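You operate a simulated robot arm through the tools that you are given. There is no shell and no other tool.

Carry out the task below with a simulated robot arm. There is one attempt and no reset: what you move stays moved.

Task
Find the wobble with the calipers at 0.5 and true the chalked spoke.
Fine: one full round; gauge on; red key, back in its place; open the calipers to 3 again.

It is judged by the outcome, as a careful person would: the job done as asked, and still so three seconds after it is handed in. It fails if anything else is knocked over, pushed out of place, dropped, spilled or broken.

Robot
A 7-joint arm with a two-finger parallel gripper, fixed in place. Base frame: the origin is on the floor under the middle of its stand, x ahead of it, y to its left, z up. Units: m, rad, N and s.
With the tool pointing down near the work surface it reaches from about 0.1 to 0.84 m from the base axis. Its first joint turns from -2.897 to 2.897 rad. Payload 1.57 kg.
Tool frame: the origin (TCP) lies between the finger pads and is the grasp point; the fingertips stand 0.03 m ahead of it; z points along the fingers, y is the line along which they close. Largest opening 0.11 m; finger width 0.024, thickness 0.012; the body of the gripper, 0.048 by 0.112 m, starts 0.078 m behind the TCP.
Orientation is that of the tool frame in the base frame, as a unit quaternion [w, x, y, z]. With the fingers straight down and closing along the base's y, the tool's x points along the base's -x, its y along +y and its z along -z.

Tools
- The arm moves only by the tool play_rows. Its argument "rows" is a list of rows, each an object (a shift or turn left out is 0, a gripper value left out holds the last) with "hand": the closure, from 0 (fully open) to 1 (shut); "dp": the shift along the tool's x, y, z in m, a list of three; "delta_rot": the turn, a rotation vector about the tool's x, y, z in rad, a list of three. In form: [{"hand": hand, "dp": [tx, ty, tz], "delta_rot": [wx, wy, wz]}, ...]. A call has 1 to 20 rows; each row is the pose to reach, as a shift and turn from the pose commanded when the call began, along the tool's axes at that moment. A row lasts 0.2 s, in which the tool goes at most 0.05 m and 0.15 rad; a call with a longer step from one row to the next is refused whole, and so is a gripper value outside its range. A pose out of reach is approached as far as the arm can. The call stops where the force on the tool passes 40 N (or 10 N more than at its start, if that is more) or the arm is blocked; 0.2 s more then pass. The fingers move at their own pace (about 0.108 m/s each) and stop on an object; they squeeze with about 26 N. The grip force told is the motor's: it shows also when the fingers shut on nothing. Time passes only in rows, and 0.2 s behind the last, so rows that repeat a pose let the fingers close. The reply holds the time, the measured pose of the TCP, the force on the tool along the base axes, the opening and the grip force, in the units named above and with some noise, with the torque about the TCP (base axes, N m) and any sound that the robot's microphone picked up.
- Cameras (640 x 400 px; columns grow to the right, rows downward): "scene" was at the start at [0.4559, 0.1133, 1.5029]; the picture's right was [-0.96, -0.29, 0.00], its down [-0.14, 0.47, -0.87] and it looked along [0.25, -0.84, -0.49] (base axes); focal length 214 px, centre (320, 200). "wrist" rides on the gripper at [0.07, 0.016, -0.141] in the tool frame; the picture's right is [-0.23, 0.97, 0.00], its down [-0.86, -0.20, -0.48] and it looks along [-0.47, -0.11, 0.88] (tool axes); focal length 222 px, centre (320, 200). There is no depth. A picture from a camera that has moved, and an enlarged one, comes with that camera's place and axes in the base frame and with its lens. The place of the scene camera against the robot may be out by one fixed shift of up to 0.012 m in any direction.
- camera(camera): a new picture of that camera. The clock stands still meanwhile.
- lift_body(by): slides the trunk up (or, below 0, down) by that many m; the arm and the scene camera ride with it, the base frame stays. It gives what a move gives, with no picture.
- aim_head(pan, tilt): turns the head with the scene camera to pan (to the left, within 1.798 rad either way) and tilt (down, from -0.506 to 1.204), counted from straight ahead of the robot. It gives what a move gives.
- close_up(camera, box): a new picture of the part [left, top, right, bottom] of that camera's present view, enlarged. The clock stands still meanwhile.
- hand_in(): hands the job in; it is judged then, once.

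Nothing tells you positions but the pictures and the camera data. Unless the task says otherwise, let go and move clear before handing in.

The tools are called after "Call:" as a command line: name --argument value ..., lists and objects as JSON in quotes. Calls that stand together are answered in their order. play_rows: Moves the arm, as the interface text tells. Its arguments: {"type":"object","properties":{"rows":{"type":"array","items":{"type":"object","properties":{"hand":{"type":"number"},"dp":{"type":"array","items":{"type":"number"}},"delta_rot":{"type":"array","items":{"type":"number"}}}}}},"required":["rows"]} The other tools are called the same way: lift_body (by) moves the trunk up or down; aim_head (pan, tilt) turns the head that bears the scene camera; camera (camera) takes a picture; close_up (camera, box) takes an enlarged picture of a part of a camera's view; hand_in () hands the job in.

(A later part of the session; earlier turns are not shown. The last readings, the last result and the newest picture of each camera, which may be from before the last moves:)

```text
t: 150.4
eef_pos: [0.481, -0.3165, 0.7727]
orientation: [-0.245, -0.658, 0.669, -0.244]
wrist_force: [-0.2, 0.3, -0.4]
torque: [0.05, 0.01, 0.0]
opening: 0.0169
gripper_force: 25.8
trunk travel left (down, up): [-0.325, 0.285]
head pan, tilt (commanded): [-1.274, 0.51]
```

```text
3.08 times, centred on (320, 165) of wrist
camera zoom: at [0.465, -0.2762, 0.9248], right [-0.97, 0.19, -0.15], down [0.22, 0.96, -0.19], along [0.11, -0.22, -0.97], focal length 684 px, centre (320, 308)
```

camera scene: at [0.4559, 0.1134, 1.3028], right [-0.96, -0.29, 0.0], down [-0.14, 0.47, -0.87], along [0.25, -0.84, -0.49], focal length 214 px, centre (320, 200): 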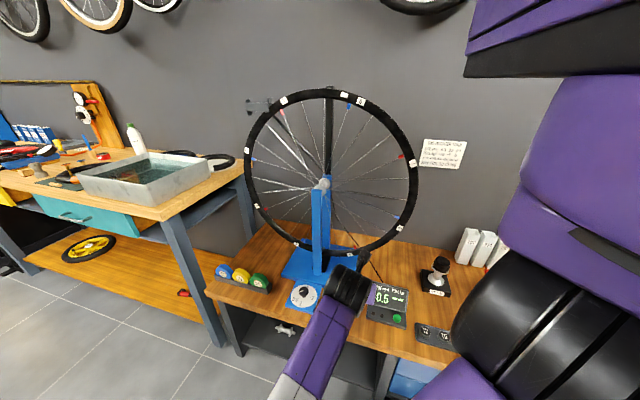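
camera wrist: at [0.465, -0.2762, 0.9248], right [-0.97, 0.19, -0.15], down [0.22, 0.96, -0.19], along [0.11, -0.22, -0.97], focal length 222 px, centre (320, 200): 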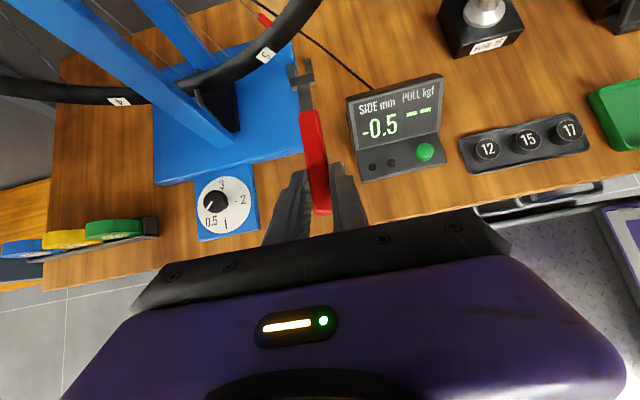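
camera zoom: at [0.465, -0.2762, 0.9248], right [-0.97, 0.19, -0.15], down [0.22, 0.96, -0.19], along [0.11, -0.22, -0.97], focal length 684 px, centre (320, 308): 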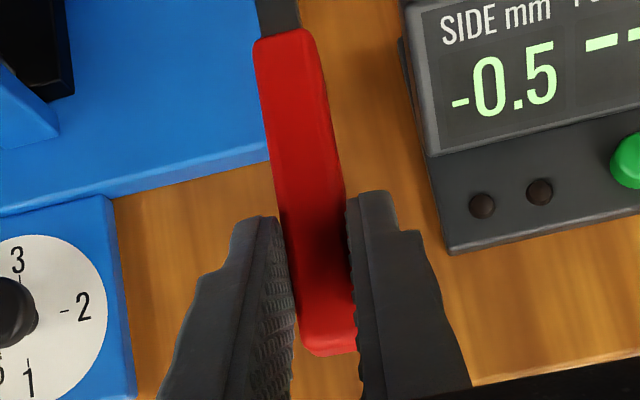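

I now know the fork's seat relative to the hand (about 126 mm ahead, 26 mm below the TCP). Raising the trunk and the key up toward the wheel top, keeping well in front of the wheel.

Call:
lift_body --by 0.2

Call:
play_rows --rows '[{"dp": [0.02, -0.008, -0.032]}, {"dp": [0.04, -0.016, -0.064]}, {"dp": [0.06, -0.024, -0.096]}, {"dp": [0.08, -0.032, -0.128]}, {"dp": [0.1, -0.04, -0.16]}, {"dp": [0.12, -0.048, -0.19]}, {"dp": [0.14, -0.056, -0.22]}, {"dp": [0.16, -0.064, -0.245]}, {"dp": [0.18, -0.072, -0.27]}, {"dp": [0.195, -0.08, -0.29]}]'

Call:
camera --camera "wrist"

Call:
camera --camera "scene"

```text
t: 152.6
eef_pos: [0.4799, -0.315, 0.9715]
orientation: [-0.244, -0.658, 0.669, -0.244]
wrist_force: [0.0, 0.1, -0.6]
torque: [0.03, -0.02, 0.0]
opening: 0.0171
gripper_force: 26.1
trunk travel left (down, up): [-0.525, 0.085]
head pan, tilt (commanded): [-1.274, 0.51]
```

```text
t: 154.8
eef_pos: [0.5608, -0.2765, 1.3206]
orientation: [-0.244, -0.658, 0.669, -0.245]
wrist_force: [1.0, -0.5, -0.5]
torque: [0.04, 0.0, -0.01]
opening: 0.017
gripper_force: 26.0
out of reach, approached as far as the arm can: row 2, 3, 4, 5, 6, 7
trunk travel left (down, up): [-0.525, 0.085]
head pan, tilt (commanded): [-1.274, 0.51]
```

```text
taken
camera wrist: at [0.5447, -0.2369, 1.4734], right [-0.97, 0.19, -0.15], down [0.22, 0.96, -0.19], along [0.11, -0.22, -0.97], focal length 222 px, centre (320, 200)
```

wrist: 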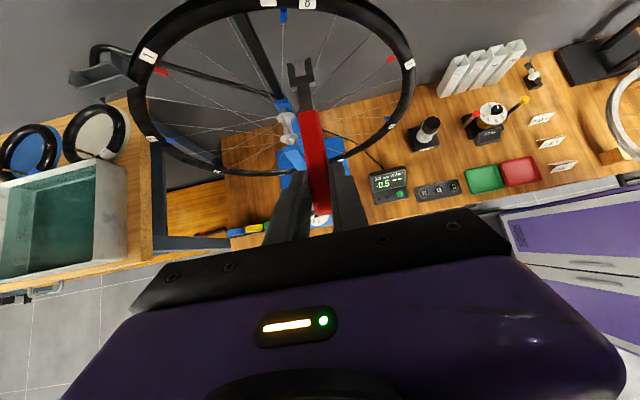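

```text
taken
camera scene: at [0.456, 0.1132, 1.5028], right [-0.96, -0.29, 0.0], down [-0.14, 0.47, -0.87], along [0.25, -0.84, -0.49], focal length 214 px, centre (320, 200)
```

scene: 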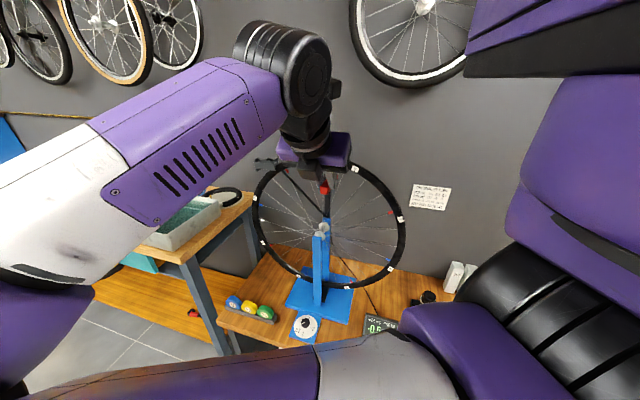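

The key and nipple 8 are both in view, along with the gauge. Zooming in to measure nipple 8's position and orientation.

Call:
close_up --camera "wrist" --box '[240, 0, 340, 60]'

Call:
close_up --camera "wrist" --box '[270, 0, 300, 24]'

Call:
close_up --camera "wrist" --box '[270, 40, 350, 100]'

Call:
close_up --camera "scene" --box '[310, 150, 390, 200]'

```text
6.40 times, centred on (290, 30) of wrist
camera zoom: at [0.5447, -0.2369, 1.4734], right [-0.97, 0.19, -0.15], down [0.22, 0.96, -0.19], along [0.11, -0.22, -0.97], focal length 1422 px, centre (512, 1288)
```

zoom: 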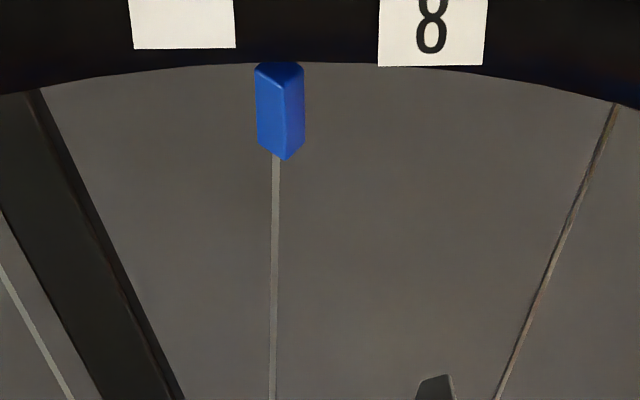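

```text
16.00 times, centred on (285, 12) of wrist
camera zoom: at [0.5447, -0.2369, 1.4734], right [-0.97, 0.19, -0.15], down [0.22, 0.96, -0.19], along [0.11, -0.22, -0.97], focal length 3554 px, centre (880, 3208)
```

zoom: 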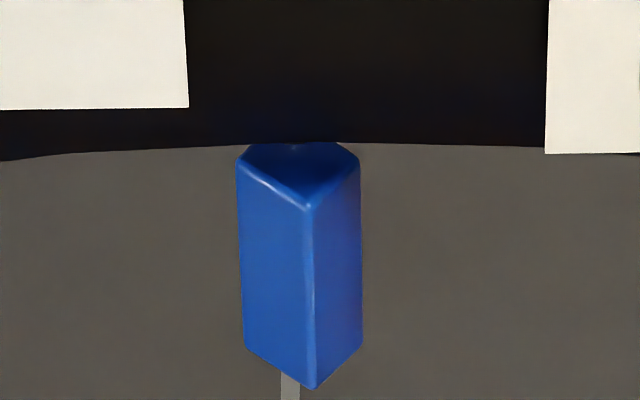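

```text
6.67 times, centred on (310, 70) of wrist
camera zoom: at [0.5447, -0.2369, 1.4734], right [-0.97, 0.19, -0.15], down [0.22, 0.96, -0.19], along [0.11, -0.22, -0.97], focal length 1481 px, centre (387, 1067)
```

zoom: 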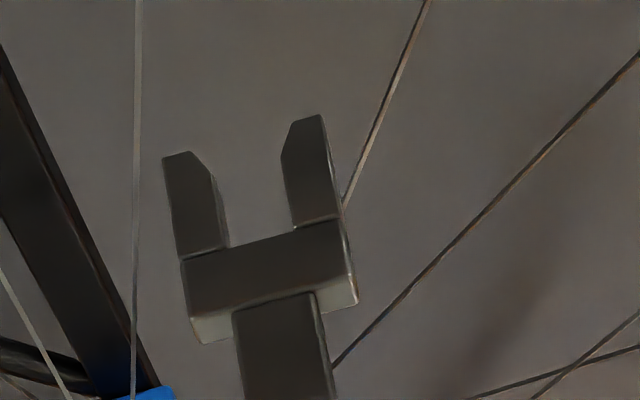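

```text
8.00 times, centred on (350, 175) of scene
camera zoom: at [0.456, 0.1132, 1.5028], right [-0.96, -0.29, 0.0], down [-0.14, 0.47, -0.87], along [0.25, -0.84, -0.49], focal length 1716 px, centre (80, 400)
```

zoom: 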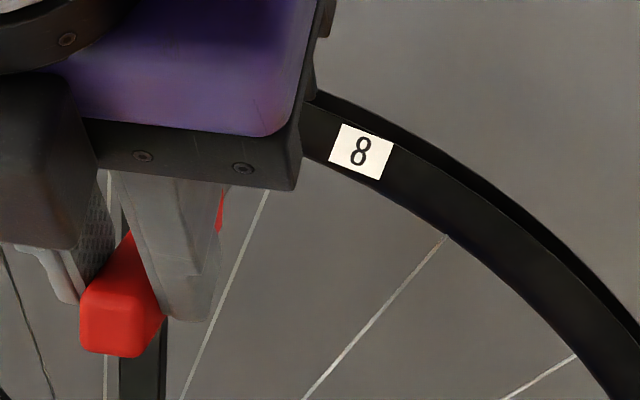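

Nipple 8 sits near (0.572, -0.558, 1.234), flats at about ±45°. Moving the key to a pre-engage pose on the +x/+y diagonal, 5 cm short of the nipple.

Call:
play_rows --rows '[{"dp": [0.0145, -0.0182, 0.0175], "delta_rot": [-0.0429, -0.0163, 0.1072]}, {"dp": [0.029, -0.0363, 0.035], "delta_rot": [-0.0859, -0.0325, 0.2143]}, {"dp": [0.0434, -0.0545, 0.0525], "delta_rot": [-0.1288, -0.0488, 0.3215]}, {"dp": [0.0579, -0.0727, 0.07], "delta_rot": [-0.1717, -0.065, 0.4286]}, {"dp": [0.0724, -0.0909, 0.0875], "delta_rot": [-0.2146, -0.0813, 0.5358]}, {"dp": [0.0868, -0.109, 0.105], "delta_rot": [-0.2576, -0.0975, 0.643]}, {"dp": [0.1013, -0.1272, 0.1225], "delta_rot": [-0.3005, -0.1138, 0.7501]}]'

Call:
camera --camera "wrist"

Call:
camera --camera "scene"

```text
t: 156.4
eef_pos: [0.6869, -0.4347, 1.2934]
orientation: [-0.194, -0.336, 0.904, -0.179]
wrist_force: [1.0, -0.1, -0.3]
torque: [0.0, 0.02, 0.01]
opening: 0.0171
gripper_force: 25.7
trunk travel left (down, up): [-0.525, 0.085]
head pan, tilt (commanded): [-1.274, 0.51]
```

```text
taken
camera wrist: at [0.6608, -0.396, 1.4439], right [-0.5, 0.81, -0.3], down [0.84, 0.54, 0.05], along [0.2, -0.23, -0.95], focal length 222 px, centre (320, 200)
```

wrist: 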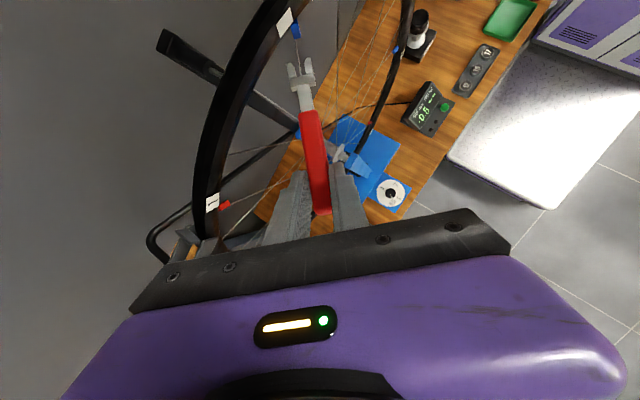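

```text
taken
camera scene: at [0.4558, 0.1139, 1.5028], right [-0.96, -0.29, 0.0], down [-0.14, 0.47, -0.87], along [0.26, -0.84, -0.49], focal length 214 px, centre (320, 200)
```

scene: 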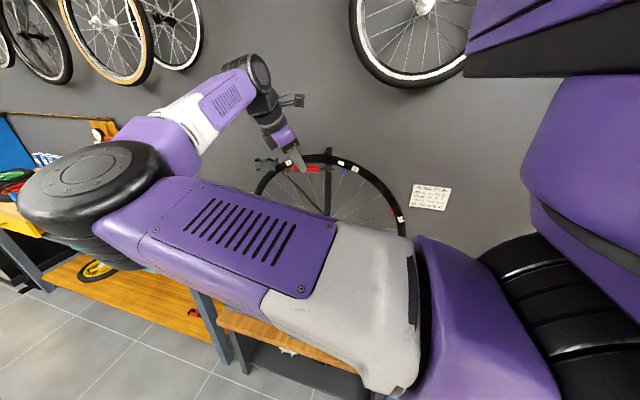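

Reached the pre-engage pose; the fork points at nipple 8. Zooming to check alignment.

Call:
close_up --camera "wrist" --box '[260, 5, 340, 105]'

Call:
close_up --camera "wrist" --box '[280, 10, 320, 50]'

Call:
close_up --camera "scene" --box '[280, 145, 360, 200]'

```text
4.00 times, centred on (300, 55) of wrist
camera zoom: at [0.6608, -0.396, 1.4439], right [-0.5, 0.81, -0.3], down [0.84, 0.54, 0.05], along [0.2, -0.23, -0.95], focal length 888 px, centre (400, 780)
```

zoom: 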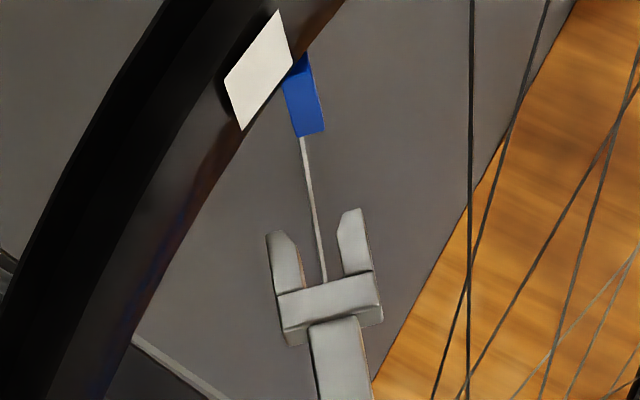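

```text
10.00 times, centred on (300, 30) of wrist
camera zoom: at [0.6608, -0.396, 1.4439], right [-0.5, 0.81, -0.3], down [0.84, 0.54, 0.05], along [0.2, -0.23, -0.95], focal length 2221 px, centre (520, 1900)
```

zoom: 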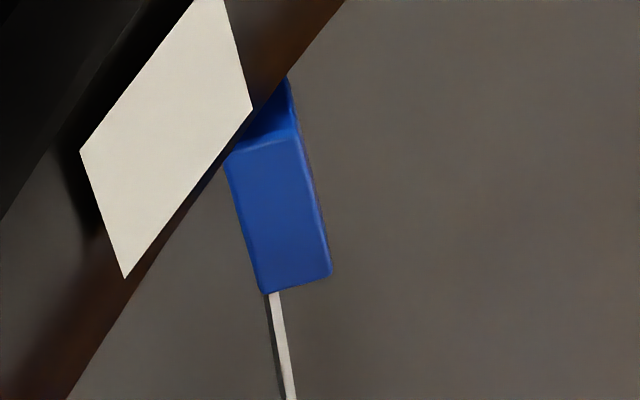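

```text
7.27 times, centred on (320, 172) of scene
camera zoom: at [0.4558, 0.1139, 1.5028], right [-0.96, -0.29, 0.0], down [-0.14, 0.47, -0.87], along [0.26, -0.84, -0.49], focal length 1560 px, centre (320, 400)
```

zoom: 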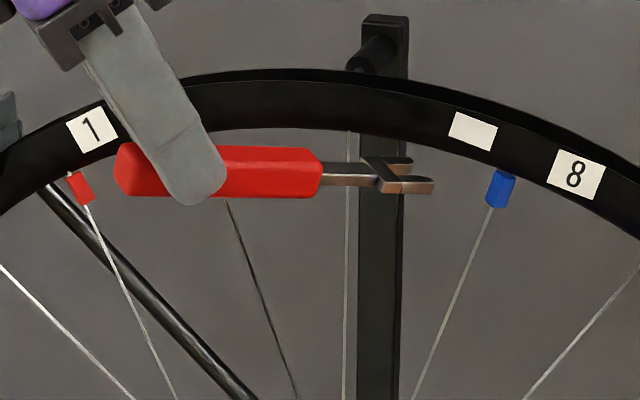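

Views agree that the fork needs to shift ~7 mm sideways and ~8 mm inward (down) to line up. Correcting and advancing 2 cm.

Call:
play_rows --rows '[{"dp": [-0.0025, 0.0034, 0.003]}, {"dp": [-0.005, 0.0068, 0.0059]}, {"dp": [0.0027, 0.0068, 0.0123]}, {"dp": [0.0103, 0.0068, 0.0188]}]'

Call:
close_up --camera "wrist" --box '[260, 5, 340, 105]'

Call:
close_up --camera "scene" --box '[290, 150, 360, 195]'

```text
t: 157.4
eef_pos: [0.6697, -0.4451, 1.28]
orientation: [-0.195, -0.337, 0.903, -0.18]
wrist_force: [-0.5, 0.5, -1.0]
torque: [-0.02, -0.02, 0.01]
opening: 0.0169
gripper_force: 25.9
trunk travel left (down, up): [-0.525, 0.085]
head pan, tilt (commanded): [-1.274, 0.51]
```

```text
4.00 times, centred on (300, 55) of wrist
camera zoom: at [0.6428, -0.4055, 1.4315], right [-0.5, 0.81, -0.3], down [0.84, 0.54, 0.04], along [0.2, -0.23, -0.95], focal length 888 px, centre (400, 780)
```

zoom: 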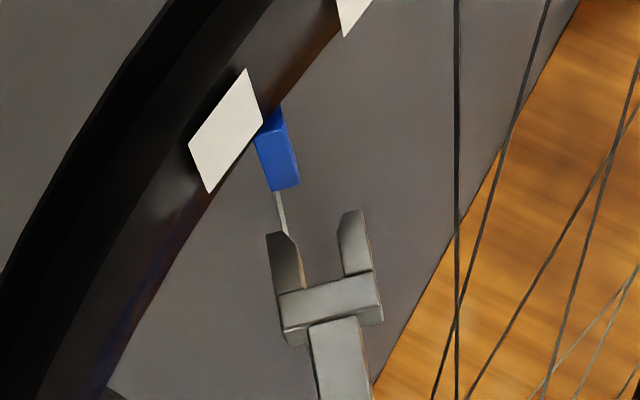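

```text
8.89 times, centred on (325, 172) of scene
camera zoom: at [0.4559, 0.1134, 1.5028], right [-0.96, -0.29, 0.0], down [-0.14, 0.47, -0.87], along [0.25, -0.84, -0.49], focal length 1906 px, centre (276, 444)
```

zoom: 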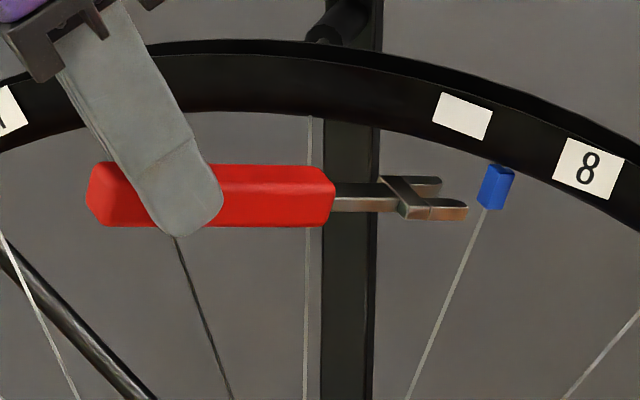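

Closer: a further ~3 mm sideways and 1 mm radial trim, then advance 12 mm and check again.

Call:
play_rows --rows '[{"dp": [0.0006, -0.0027, -0.0008]}, {"dp": [0.005, -0.0027, 0.003]}, {"dp": [0.0098, -0.0027, 0.0069]}]'

Call:
close_up --camera "wrist" --box '[270, 25, 330, 85]'

Call:
close_up --camera "scene" --box '[310, 155, 360, 190]'

```text
t: 158.2
eef_pos: [0.6621, -0.4553, 1.2794]
orientation: [-0.194, -0.337, 0.903, -0.179]
wrist_force: [0.7, -0.3, -0.6]
torque: [0.01, 0.0, -0.02]
opening: 0.0171
gripper_force: 25.8
trunk travel left (down, up): [-0.525, 0.085]
head pan, tilt (commanded): [-1.274, 0.51]
```

```text
6.67 times, centred on (300, 55) of wrist
camera zoom: at [0.6354, -0.416, 1.4306], right [-0.5, 0.81, -0.3], down [0.84, 0.54, 0.04], along [0.2, -0.23, -0.95], focal length 1481 px, centre (453, 1167)
```

zoom: 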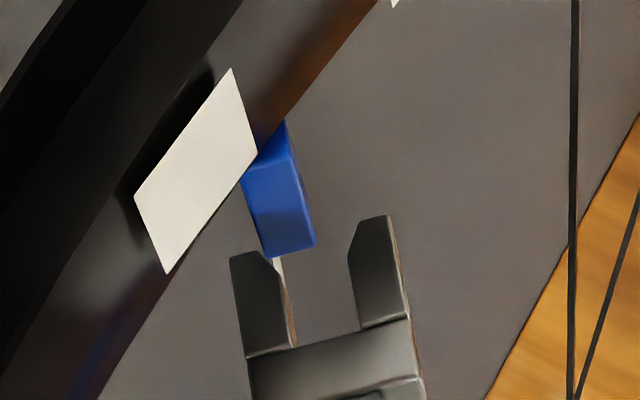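

```text
11.43 times, centred on (335, 172) of scene
camera zoom: at [0.4559, 0.1134, 1.5028], right [-0.96, -0.29, 0.0], down [-0.14, 0.47, -0.87], along [0.25, -0.84, -0.49], focal length 2451 px, centre (149, 514)
```

zoom: 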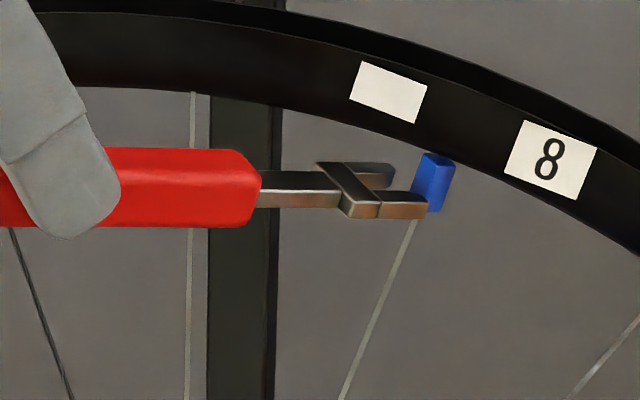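

The tips are just reaching the nipple; a final ~2.5 mm sideways trim before sliding on.

Call:
play_rows --rows '[{"dp": [0, -0.0013, 0]}, {"dp": [0, -0.0025, 0]}, {"dp": [0, -0.0025, 0]}]'

Call:
close_up --camera "wrist" --box '[270, 25, 330, 85]'

Call:
close_up --camera "scene" --box '[310, 155, 360, 190]'

```text
t: 159.0
eef_pos: [0.6656, -0.4569, 1.2793]
orientation: [-0.194, -0.338, 0.903, -0.18]
wrist_force: [0.0, -0.5, 0.1]
torque: [0.05, -0.04, -0.03]
opening: 0.0169
gripper_force: 26.3
trunk travel left (down, up): [-0.525, 0.085]
head pan, tilt (commanded): [-1.274, 0.51]
```

```text
6.67 times, centred on (300, 55) of wrist
camera zoom: at [0.6375, -0.4184, 1.431], right [-0.5, 0.81, -0.3], down [0.84, 0.54, 0.05], along [0.2, -0.23, -0.95], focal length 1481 px, centre (453, 1167)
```

zoom: 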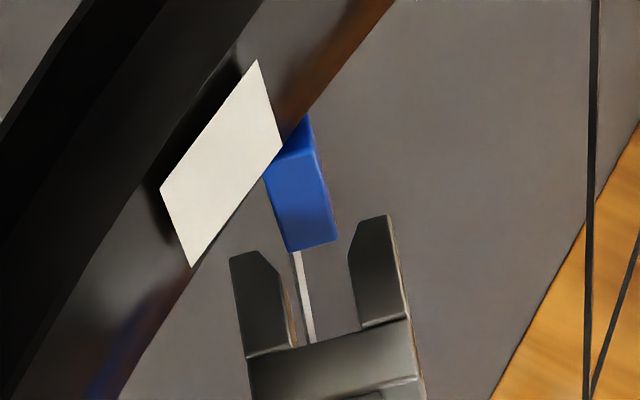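

```text
11.43 times, centred on (335, 172) of scene
camera zoom: at [0.4559, 0.1132, 1.5029], right [-0.96, -0.29, 0.0], down [-0.14, 0.47, -0.87], along [0.25, -0.84, -0.49], focal length 2451 px, centre (149, 514)
```

zoom: 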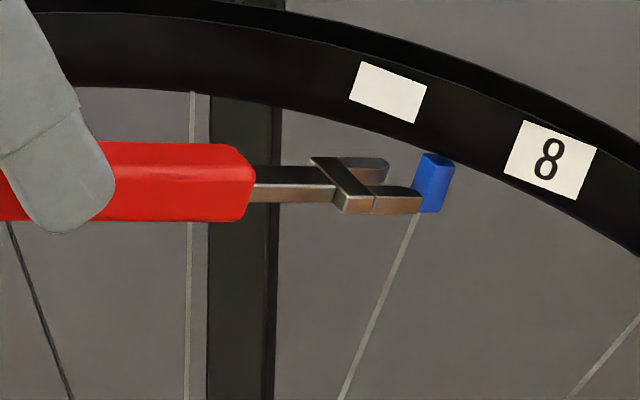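

Now the nipple sits centred in front of the slot mouth. Sliding the fork on slowly, 9 mm first.

Call:
play_rows --rows '[{"dp": [0.0023, 0.0005, 0.0019]}, {"dp": [0.0046, 0.0005, 0.0039]}, {"dp": [0.0069, 0.0005, 0.0058]}]'

Call:
close_up --camera "wrist" --box '[270, 25, 330, 85]'

Call:
close_up --camera "scene" --box '[310, 155, 360, 190]'

```text
t: 159.8
eef_pos: [0.6575, -0.4636, 1.2781]
orientation: [-0.195, -0.337, 0.903, -0.18]
wrist_force: [-0.4, 0.1, -0.8]
torque: [0.03, 0.03, 0.0]
opening: 0.0173
gripper_force: 26.2
trunk travel left (down, up): [-0.525, 0.085]
head pan, tilt (commanded): [-1.274, 0.51]
```

```text
6.67 times, centred on (300, 55) of wrist
camera zoom: at [0.6304, -0.4248, 1.4297], right [-0.5, 0.81, -0.3], down [0.84, 0.54, 0.04], along [0.2, -0.23, -0.95], focal length 1481 px, centre (453, 1167)
```

zoom: 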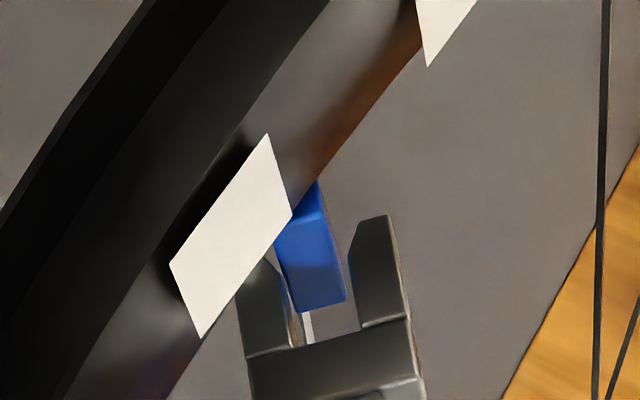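

```text
11.43 times, centred on (335, 172) of scene
camera zoom: at [0.4559, 0.1133, 1.5029], right [-0.96, -0.29, 0.0], down [-0.14, 0.47, -0.87], along [0.25, -0.84, -0.49], focal length 2451 px, centre (149, 514)
```

zoom: 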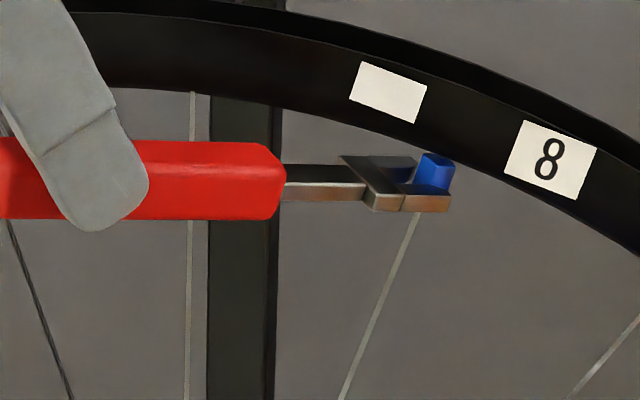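

No contact yet; the nipple is entering the slot. Advancing another 6 mm.

Call:
play_rows --rows '[{"dp": [0.0023, 0, 0.0019]}, {"dp": [0.0046, 0, 0.0039]}, {"dp": [0.0046, 0, 0.0039]}]'

Call:
close_up --camera "wrist" --box '[270, 25, 330, 85]'

Call:
close_up --camera "scene" --box '[310, 155, 360, 190]'

Call:
camera --camera "wrist"

```text
t: 160.6
eef_pos: [0.6534, -0.4695, 1.278]
orientation: [-0.194, -0.337, 0.903, -0.18]
wrist_force: [-0.2, 0.9, -1.0]
torque: [0.01, -0.02, 0.03]
opening: 0.0169
gripper_force: 25.9
trunk travel left (down, up): [-0.525, 0.085]
head pan, tilt (commanded): [-1.274, 0.51]
```

```text
6.67 times, centred on (300, 55) of wrist
camera zoom: at [0.6266, -0.4292, 1.4283], right [-0.5, 0.81, -0.3], down [0.84, 0.54, 0.05], along [0.2, -0.23, -0.95], focal length 1481 px, centre (453, 1167)
```

zoom: 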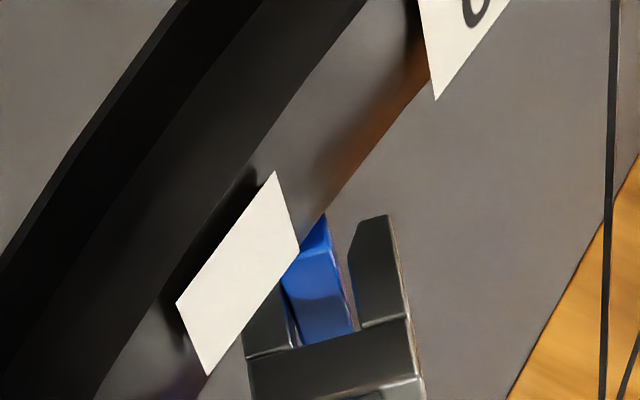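

```text
11.43 times, centred on (335, 172) of scene
camera zoom: at [0.4559, 0.1133, 1.5029], right [-0.96, -0.29, 0.0], down [-0.14, 0.47, -0.87], along [0.25, -0.84, -0.49], focal length 2451 px, centre (149, 514)
```

zoom: 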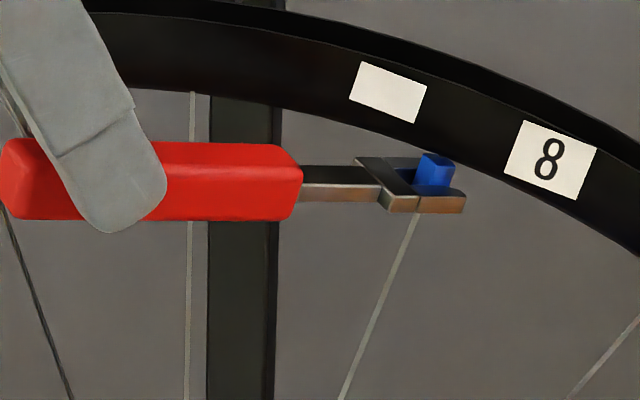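

```text
taken
camera wrist: at [0.6266, -0.4292, 1.4283], right [-0.5, 0.81, -0.3], down [0.84, 0.54, 0.05], along [0.2, -0.23, -0.95], focal length 222 px, centre (320, 200)
```

wrist: 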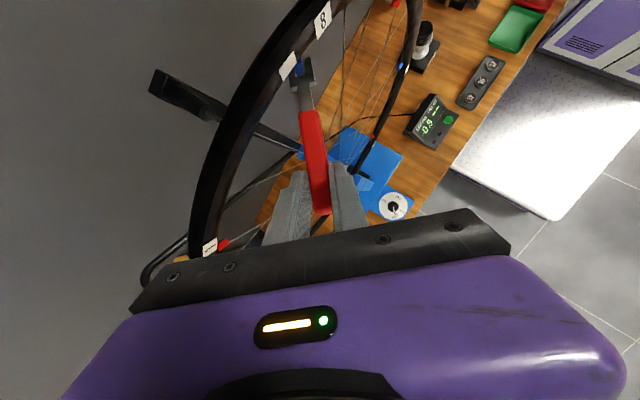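

The fork is fully around the nipple with no contact force. Before turning, I'll withdraw 6 cm and rehearse the 90° swing in free air to make sure the arm can follow it.

Call:
play_rows --rows '[{"dp": [-0.0153, 0, -0.0129]}, {"dp": [-0.0306, 0, -0.0258]}, {"dp": [-0.0459, 0, -0.0387]}]'

Call:
play_rows --rows '[{"dp": [0.0012, 0.0243, 0.001], "delta_rot": [0.0843, 0, -0.1001]}, {"dp": [0.0048, 0.0481, 0.0041], "delta_rot": [0.1687, 0, -0.2002]}, {"dp": [0.0108, 0.0712, 0.0091], "delta_rot": [0.253, 0, -0.3003]}, {"dp": [0.0191, 0.093, 0.0161], "delta_rot": [0.3373, 0, -0.4004]}, {"dp": [0.0294, 0.1132, 0.0248], "delta_rot": [0.4216, 0, -0.5006]}, {"dp": [0.0417, 0.1315, 0.0351], "delta_rot": [0.506, 0, -0.6007]}, {"dp": [0.0557, 0.1476, 0.0469], "delta_rot": [0.5903, 0, -0.7008]}, {"dp": [0.0711, 0.1611, 0.0599], "delta_rot": [0.6746, 0, -0.8009]}, {"dp": [0.0878, 0.1718, 0.074], "delta_rot": [0.7589, 0, -0.901]}, {"dp": [0.1054, 0.1797, 0.0888], "delta_rot": [0.8433, 0, -1.0011]}, {"dp": [0.1237, 0.1844, 0.1042], "delta_rot": [0.9276, 0, -1.1012]}, {"dp": [0.1423, 0.186, 0.1198], "delta_rot": [1.0119, 0, -1.2013]}]'

Call:
camera --camera "wrist"

Call:
camera --camera "scene"

```text
t: 161.4
eef_pos: [0.6957, -0.4262, 1.2893]
orientation: [-0.195, -0.337, 0.904, -0.179]
wrist_force: [0.8, 0.0, -0.6]
torque: [0.0, -0.06, -0.03]
opening: 0.017
gripper_force: 25.9
trunk travel left (down, up): [-0.525, 0.085]
head pan, tilt (commanded): [-1.274, 0.51]
```

```text
t: 164.0
eef_pos: [0.4397, -0.4254, 1.2182]
orientation: [0.08, 0.816, -0.373, 0.434]
wrist_force: [-0.2, 1.2, -0.7]
torque: [0.0, 0.03, -0.04]
opening: 0.0171
gripper_force: 26.4
out of reach, approached as far as the arm can: row 8, 9, 10
trunk travel left (down, up): [-0.525, 0.085]
head pan, tilt (commanded): [-1.274, 0.51]
```

```text
taken
camera wrist: at [0.3631, -0.409, 1.3545], right [-0.74, -0.57, -0.36], down [-0.47, 0.82, -0.33], along [0.48, -0.07, -0.87], focal length 222 px, centre (320, 200)
```

wrist: 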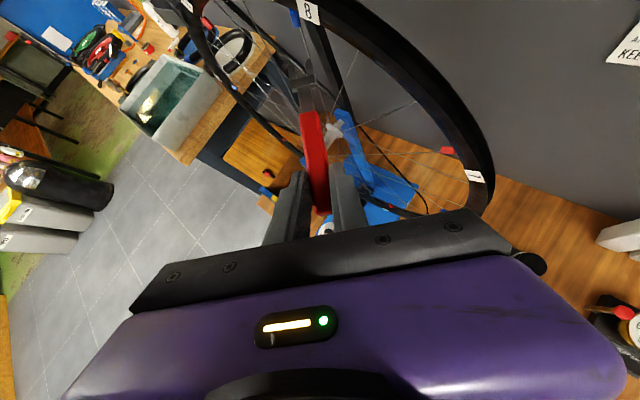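

```text
taken
camera scene: at [0.4563, 0.114, 1.5027], right [-0.96, -0.29, 0.0], down [-0.14, 0.47, -0.87], along [0.26, -0.84, -0.49], focal length 214 px, centre (320, 200)
```

scene: 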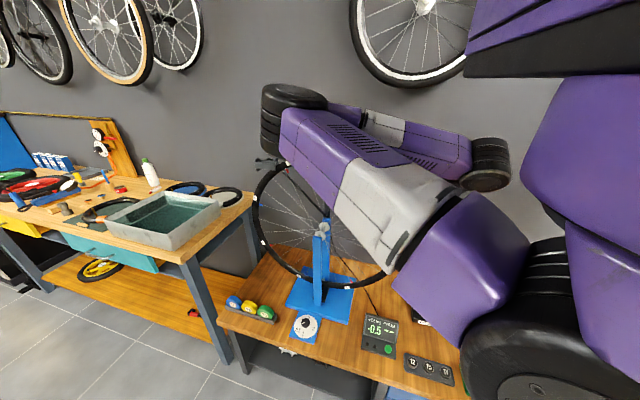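

The swing works except a middle section (α ≈ 105–120°) where the arm had to change posture. I'll sweep back slowly to see where exactly it deviates.

Call:
play_rows --rows '[{"dp": [0.0012, -0.0243, 0.001], "delta_rot": [-0.0843, 0, 0.1001]}, {"dp": [0.0048, -0.0481, 0.0041], "delta_rot": [-0.1687, 0, 0.2002]}]'

Call:
play_rows --rows '[{"dp": [0.0012, -0.0243, 0.001], "delta_rot": [-0.0843, 0, 0.1001]}, {"dp": [0.0048, -0.0481, 0.0041], "delta_rot": [-0.1687, 0, 0.2002]}]'

Call:
play_rows --rows '[{"dp": [0.0012, -0.0243, 0.001], "delta_rot": [-0.0843, 0, 0.1001]}, {"dp": [0.0048, -0.0481, 0.0041], "delta_rot": [-0.1687, 0, 0.2002]}]'

```text
t: 164.6
eef_pos: [0.4806, -0.413, 1.2321]
orientation: [0.106, 0.765, -0.49, 0.405]
wrist_force: [0.1, -0.5, -0.9]
torque: [0.03, 0.02, 0.02]
opening: 0.0169
gripper_force: 26.2
out of reach, approached as far as the arm can: row 2
trunk travel left (down, up): [-0.525, 0.085]
head pan, tilt (commanded): [-1.274, 0.51]
```

```text
t: 165.2
eef_pos: [0.5242, -0.3975, 1.2463]
orientation: [0.128, 0.701, -0.596, 0.371]
wrist_force: [0.3, -0.5, -0.5]
torque: [0.07, -0.02, 0.05]
opening: 0.0173
gripper_force: 26.0
out of reach, approached as far as the arm can: row 1, 2
trunk travel left (down, up): [-0.525, 0.085]
head pan, tilt (commanded): [-1.274, 0.51]
```

```text
t: 165.8
eef_pos: [0.5708, -0.3902, 1.257]
orientation: [-0.15, -0.624, 0.692, -0.332]
wrist_force: [0.1, 0.5, -1.2]
torque: [0.05, 0.01, 0.04]
opening: 0.0172
gripper_force: 25.8
trunk travel left (down, up): [-0.525, 0.085]
head pan, tilt (commanded): [-1.274, 0.51]
```

The limit is only on coming too far back toward the robot; the engaged arc is 6 cm closer to the wheel. I'll rehearse at a tighter radius (fork tips just clear of the nipple) to confirm.

Call:
play_rows --rows '[{"dp": [0.0138, 0.0038, 0.0144]}, {"dp": [0.0138, 0.0038, 0.0144]}]'

Call:
play_rows --rows '[{"dp": [0.001, 0.0193, 0.0008], "delta_rot": [0.0843, 0, -0.1001]}, {"dp": [0.0039, 0.0383, 0.0032], "delta_rot": [0.1687, 0, -0.2002]}, {"dp": [0.0086, 0.0566, 0.0073], "delta_rot": [0.253, 0, -0.3003]}, {"dp": [0.0152, 0.074, 0.0128], "delta_rot": [0.3373, 0, -0.4004]}, {"dp": [0.0234, 0.0901, 0.0197], "delta_rot": [0.4216, 0, -0.5006]}, {"dp": [0.0332, 0.1047, 0.0279], "delta_rot": [0.506, 0, -0.6007]}]'

Call:
close_up --camera "wrist" --box '[260, 0, 340, 90]'

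```text
t: 166.4
eef_pos: [0.5695, -0.4098, 1.2552]
orientation: [-0.15, -0.624, 0.692, -0.332]
wrist_force: [0.3, 0.2, -1.1]
torque: [0.04, 0.01, 0.0]
opening: 0.017
gripper_force: 25.7
trunk travel left (down, up): [-0.525, 0.085]
head pan, tilt (commanded): [-1.274, 0.51]
```

```text
t: 167.8
eef_pos: [0.4695, -0.4512, 1.2258]
orientation: [0.081, 0.816, -0.373, 0.433]
wrist_force: [-0.3, 0.6, -0.2]
torque: [-0.05, 0.04, -0.07]
opening: 0.017
gripper_force: 26.3
trunk travel left (down, up): [-0.525, 0.085]
head pan, tilt (commanded): [-1.274, 0.51]
```

```text
4.44 times, centred on (300, 45) of wrist
camera zoom: at [0.3911, -0.4349, 1.362], right [-0.74, -0.57, -0.36], down [-0.47, 0.82, -0.33], along [0.48, -0.07, -0.87], focal length 987 px, centre (409, 889)
```

zoom: 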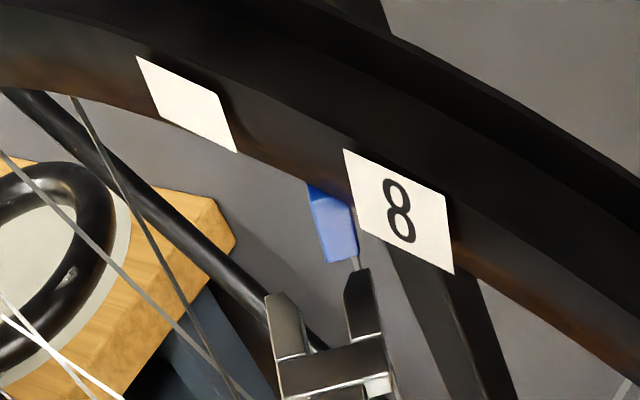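

No limits at this radius, so the engaged swing is feasible. At this end the nipple shows ~4 mm sideways offset, which tells me the true pivot. Zooming to measure precisely.

Call:
close_up --camera "wrist" --box '[280, 30, 330, 90]'

Call:
camera --camera "scene"

```text
6.67 times, centred on (305, 60) of wrist
camera zoom: at [0.3911, -0.4349, 1.362], right [-0.74, -0.57, -0.36], down [-0.47, 0.82, -0.33], along [0.48, -0.07, -0.87], focal length 1481 px, centre (420, 1133)
```

zoom: 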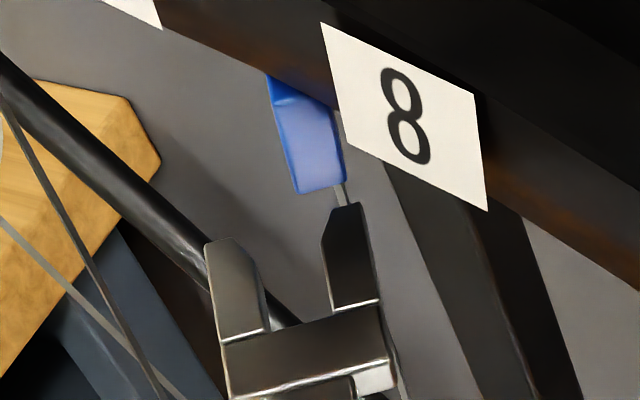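

```text
taken
camera scene: at [0.4562, 0.1139, 1.5027], right [-0.96, -0.29, 0.0], down [-0.14, 0.47, -0.87], along [0.26, -0.84, -0.49], focal length 214 px, centre (320, 200)
```

scene: 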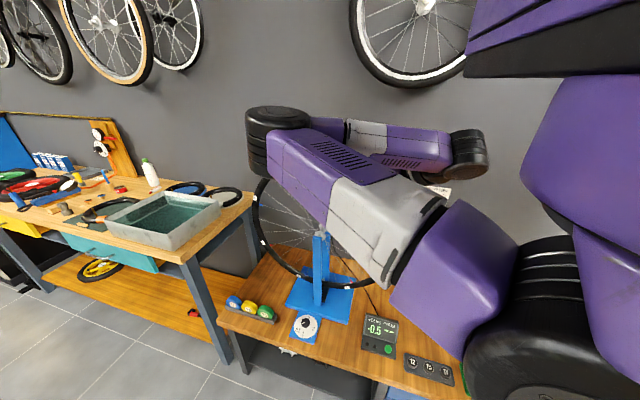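

The pivot works out slightly differently (y ≈ -0.560). I'll swing back to the 45° side with the corrected pivot and re-check alignment before sliding on.

Call:
play_rows --rows '[{"dp": [0.0005, -0.0143, 0.0005], "delta_rot": [-0.0843, 0, 0.1001]}, {"dp": [0.0034, -0.0334, 0.0029], "delta_rot": [-0.1687, 0, 0.2002]}, {"dp": [0.0082, -0.0518, 0.0069], "delta_rot": [-0.253, 0, 0.3003]}, {"dp": [0.0148, -0.0693, 0.0125], "delta_rot": [-0.3373, 0, 0.4004]}, {"dp": [0.0231, -0.0855, 0.0194], "delta_rot": [-0.4216, 0, 0.5006]}, {"dp": [0.0329, -0.1002, 0.0277], "delta_rot": [-0.506, 0, 0.6007]}, {"dp": [0.0441, -0.113, 0.0372], "delta_rot": [-0.5903, 0, 0.7008]}, {"dp": [0.0565, -0.1238, 0.0476], "delta_rot": [-0.6746, 0, 0.8009]}, {"dp": [0.0699, -0.1325, 0.0589], "delta_rot": [-0.7589, 0, 0.901]}, {"dp": [0.084, -0.1387, 0.0707], "delta_rot": [-0.8433, 0, 1.0011]}, {"dp": [0.0987, -0.1425, 0.0831], "delta_rot": [-0.9276, 0, 1.1012]}, {"dp": [0.1146, -0.1448, 0.0943], "delta_rot": [-1.0119, 0, 1.2013]}, {"dp": [0.1146, -0.1448, 0.0943], "delta_rot": [-1.0119, 0, 1.2013]}]'

Call:
close_up --camera "wrist" --box '[270, 25, 330, 85]'

Call:
close_up --camera "scene" --box '[310, 155, 360, 190]'

```text
t: 170.6
eef_pos: [0.6675, -0.456, 1.2821]
orientation: [-0.195, -0.336, 0.904, -0.179]
wrist_force: [-0.2, 0.9, 0.0]
torque: [-0.01, -0.02, -0.04]
opening: 0.0169
gripper_force: 26.1
trunk travel left (down, up): [-0.525, 0.085]
head pan, tilt (commanded): [-1.274, 0.51]
```

```text
6.67 times, centred on (300, 55) of wrist
camera zoom: at [0.6407, -0.4172, 1.4336], right [-0.5, 0.81, -0.3], down [0.84, 0.54, 0.04], along [0.2, -0.23, -0.95], focal length 1481 px, centre (453, 1167)
```

zoom: 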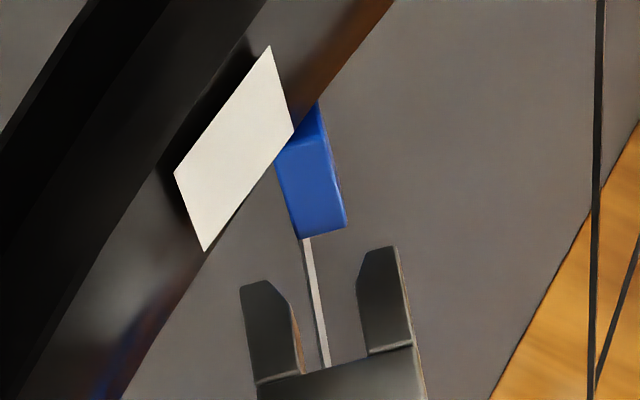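

```text
11.43 times, centred on (335, 172) of scene
camera zoom: at [0.4559, 0.1132, 1.5029], right [-0.96, -0.29, 0.0], down [-0.14, 0.47, -0.87], along [0.25, -0.84, -0.49], focal length 2451 px, centre (149, 514)
```

zoom: 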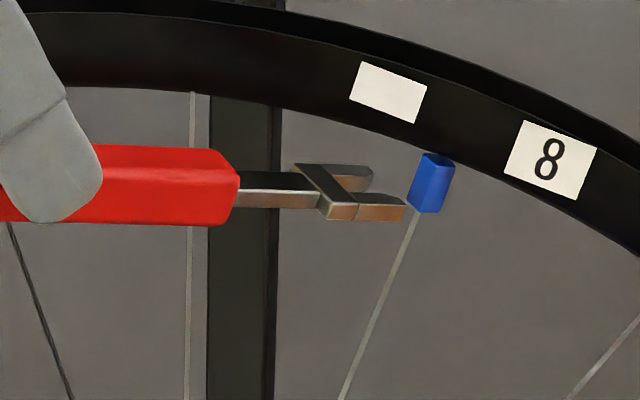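

Alignment is good; the fork has sagged a few mm in the grip, so I'll raise 3 mm and slide on 21 mm in small steps.

Call:
play_rows --rows '[{"dp": [0.0019, 0, -0.0023]}, {"dp": [0.006, 0, 0.0011]}, {"dp": [0.01, 0, 0.0045]}, {"dp": [0.014, 0, 0.0079]}, {"dp": [0.018, 0, 0.0112]}, {"dp": [0.018, 0, 0.0112]}]'

Call:
close_up --camera "wrist" --box '[270, 25, 330, 85]'

Call:
close_up --camera "scene" --box '[310, 155, 360, 190]'

```text
t: 172.0
eef_pos: [0.6525, -0.4697, 1.2816]
orientation: [-0.195, -0.338, 0.903, -0.179]
wrist_force: [0.4, 0.0, -1.2]
torque: [0.06, -0.01, -0.03]
opening: 0.0173
gripper_force: 26.4
trunk travel left (down, up): [-0.525, 0.085]
head pan, tilt (commanded): [-1.274, 0.51]
```

```text
6.67 times, centred on (300, 55) of wrist
camera zoom: at [0.6261, -0.431, 1.4327], right [-0.5, 0.81, -0.3], down [0.84, 0.54, 0.04], along [0.2, -0.23, -0.95], focal length 1481 px, centre (453, 1167)
```

zoom: 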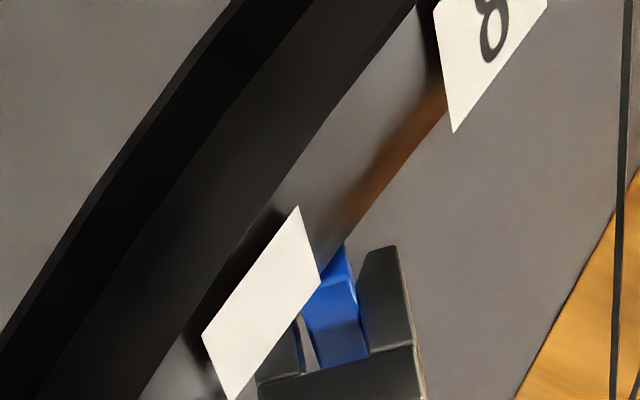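

```text
11.43 times, centred on (335, 172) of scene
camera zoom: at [0.4559, 0.1133, 1.5029], right [-0.96, -0.29, 0.0], down [-0.14, 0.47, -0.87], along [0.25, -0.84, -0.49], focal length 2451 px, centre (149, 514)
```

zoom: 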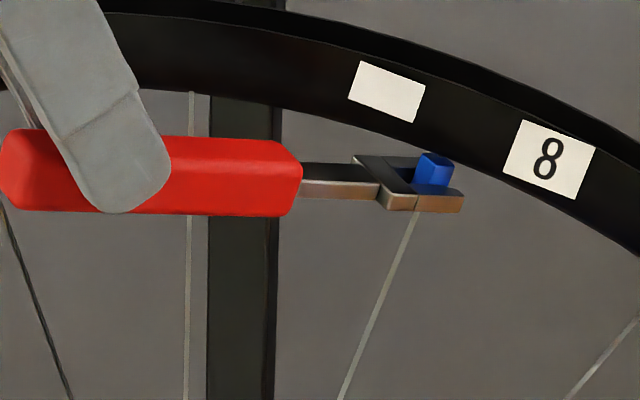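

The nipple is seated in the slot. Starting the turn: first 22° while watching forces, sound and the gauge.

Call:
play_rows --rows '[{"dp": [0.0008, 0.0166, 0.0007], "delta_rot": [0.0843, 0, -0.1001]}, {"dp": [0.0033, 0.033, 0.0028], "delta_rot": [0.1687, 0, -0.2002]}, {"dp": [0.0074, 0.0488, 0.0062], "delta_rot": [0.253, 0, -0.3003]}]'

Call:
camera --camera "wrist"

Call:
close_up --camera "wrist" --box '[270, 25, 330, 85]'

Call:
close_up --camera "scene" --box '[310, 155, 360, 190]'

```text
t: 172.8
eef_pos: [0.6125, -0.4423, 1.2706]
orientation: [-0.176, -0.49, 0.813, -0.261]
wrist_force: [0.3, 0.0, -1.0]
torque: [0.04, 0.02, -0.04]
opening: 0.017
gripper_force: 26.2
trunk travel left (down, up): [-0.525, 0.085]
head pan, tilt (commanded): [-1.274, 0.51]
```

```text
taken
camera wrist: at [0.5709, -0.3998, 1.4179], right [-0.76, 0.53, -0.37], down [0.58, 0.81, -0.03], along [0.28, -0.24, -0.93], focal length 222 px, centre (320, 200)
```

wrist: 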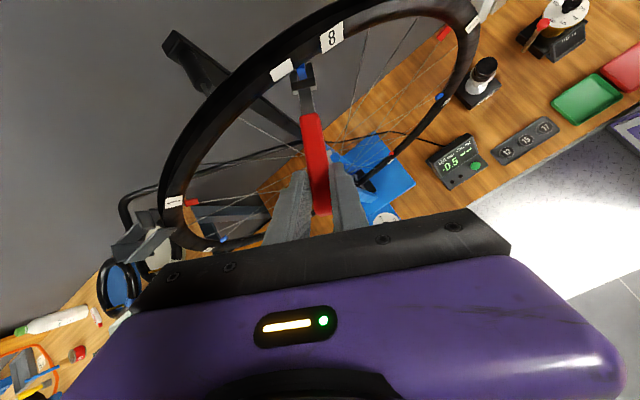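

```text
6.67 times, centred on (300, 55) of wrist
camera zoom: at [0.5709, -0.3998, 1.4179], right [-0.76, 0.53, -0.37], down [0.58, 0.81, -0.03], along [0.28, -0.24, -0.93], focal length 1481 px, centre (453, 1167)
```

zoom: 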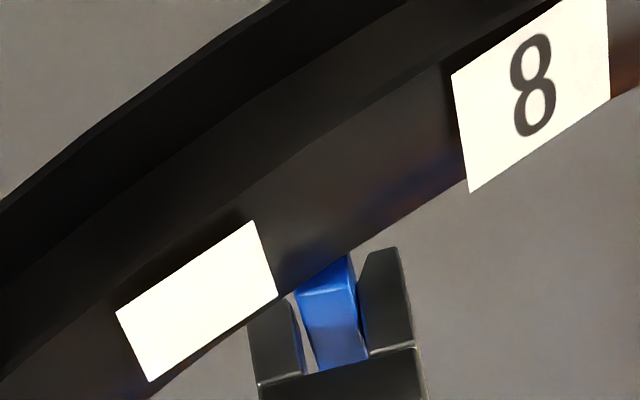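

```text
11.43 times, centred on (335, 172) of scene
camera zoom: at [0.4561, 0.113, 1.5028], right [-0.96, -0.29, 0.0], down [-0.14, 0.47, -0.87], along [0.25, -0.84, -0.49], focal length 2451 px, centre (149, 514)
```

zoom: 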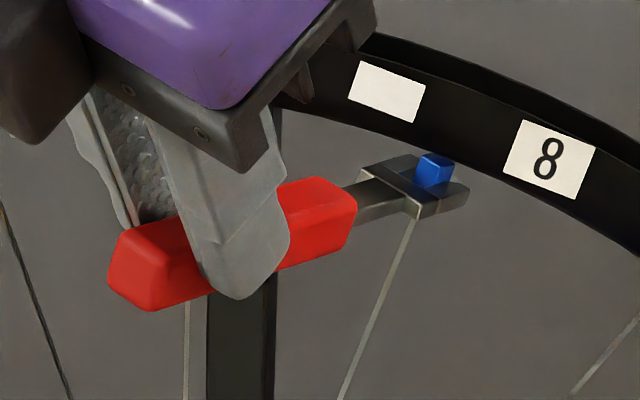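

The nipple is turning with the key and forces stay tiny. Checking the gauge, then continuing.

Call:
close_up --camera "wrist" --box '[420, 125, 490, 195]'

Call:
play_rows --rows '[{"dp": [0.0008, 0.0166, 0.0007], "delta_rot": [0.0843, 0, -0.1001]}, {"dp": [0.0033, 0.033, 0.0028], "delta_rot": [0.1687, 0, -0.2002]}, {"dp": [0.0074, 0.0488, 0.0062], "delta_rot": [0.253, 0, -0.3003]}]'

Call:
camera --camera "wrist"

Call:
close_up --camera "wrist" --box '[270, 25, 330, 85]'

```text
5.71 times, centred on (455, 160) of wrist
camera zoom: at [0.5709, -0.3998, 1.4179], right [-0.76, 0.53, -0.37], down [0.58, 0.81, -0.03], along [0.28, -0.24, -0.93], focal length 1269 px, centre (-451, 429)
```

zoom: 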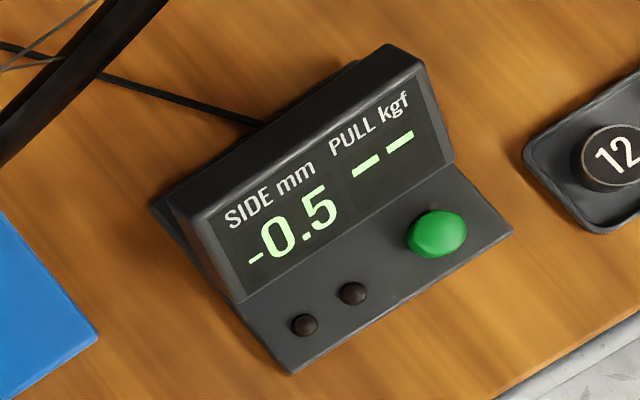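

```text
t: 173.6
eef_pos: [0.5649, -0.4338, 1.256]
orientation: [-0.149, -0.624, 0.691, -0.333]
wrist_force: [0.3, 0.6, -0.4]
torque: [0.0, 0.03, -0.07]
opening: 0.0168
gripper_force: 26.3
trunk travel left (down, up): [-0.525, 0.085]
head pan, tilt (commanded): [-1.274, 0.51]
```

```text
taken
camera wrist: at [0.5087, -0.3944, 1.3997], right [-0.9, 0.17, -0.41], down [0.24, 0.96, -0.13], along [0.37, -0.21, -0.9], focal length 222 px, centre (320, 200)
```

wrist: 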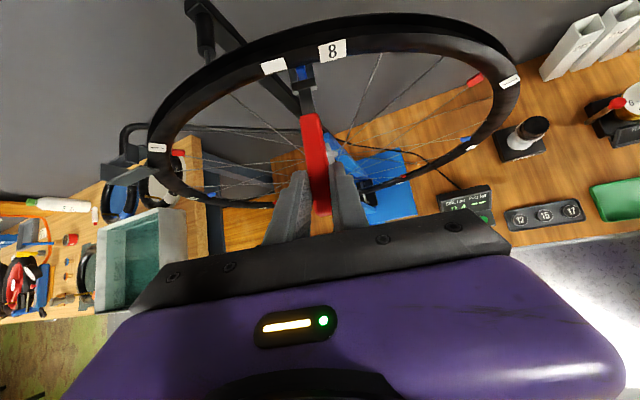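

```text
6.67 times, centred on (300, 55) of wrist
camera zoom: at [0.5087, -0.3944, 1.3997], right [-0.9, 0.17, -0.41], down [0.24, 0.96, -0.13], along [0.37, -0.21, -0.9], focal length 1481 px, centre (453, 1167)
```

zoom: 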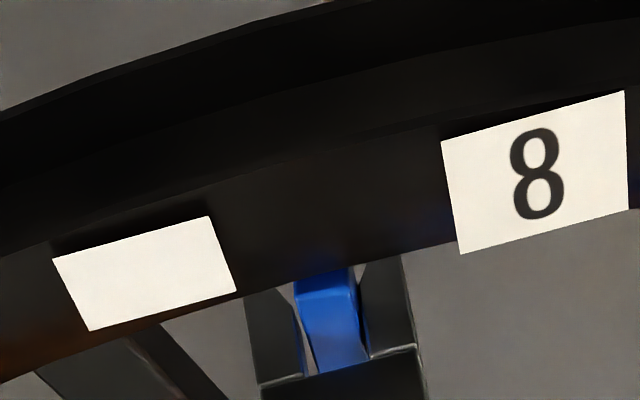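

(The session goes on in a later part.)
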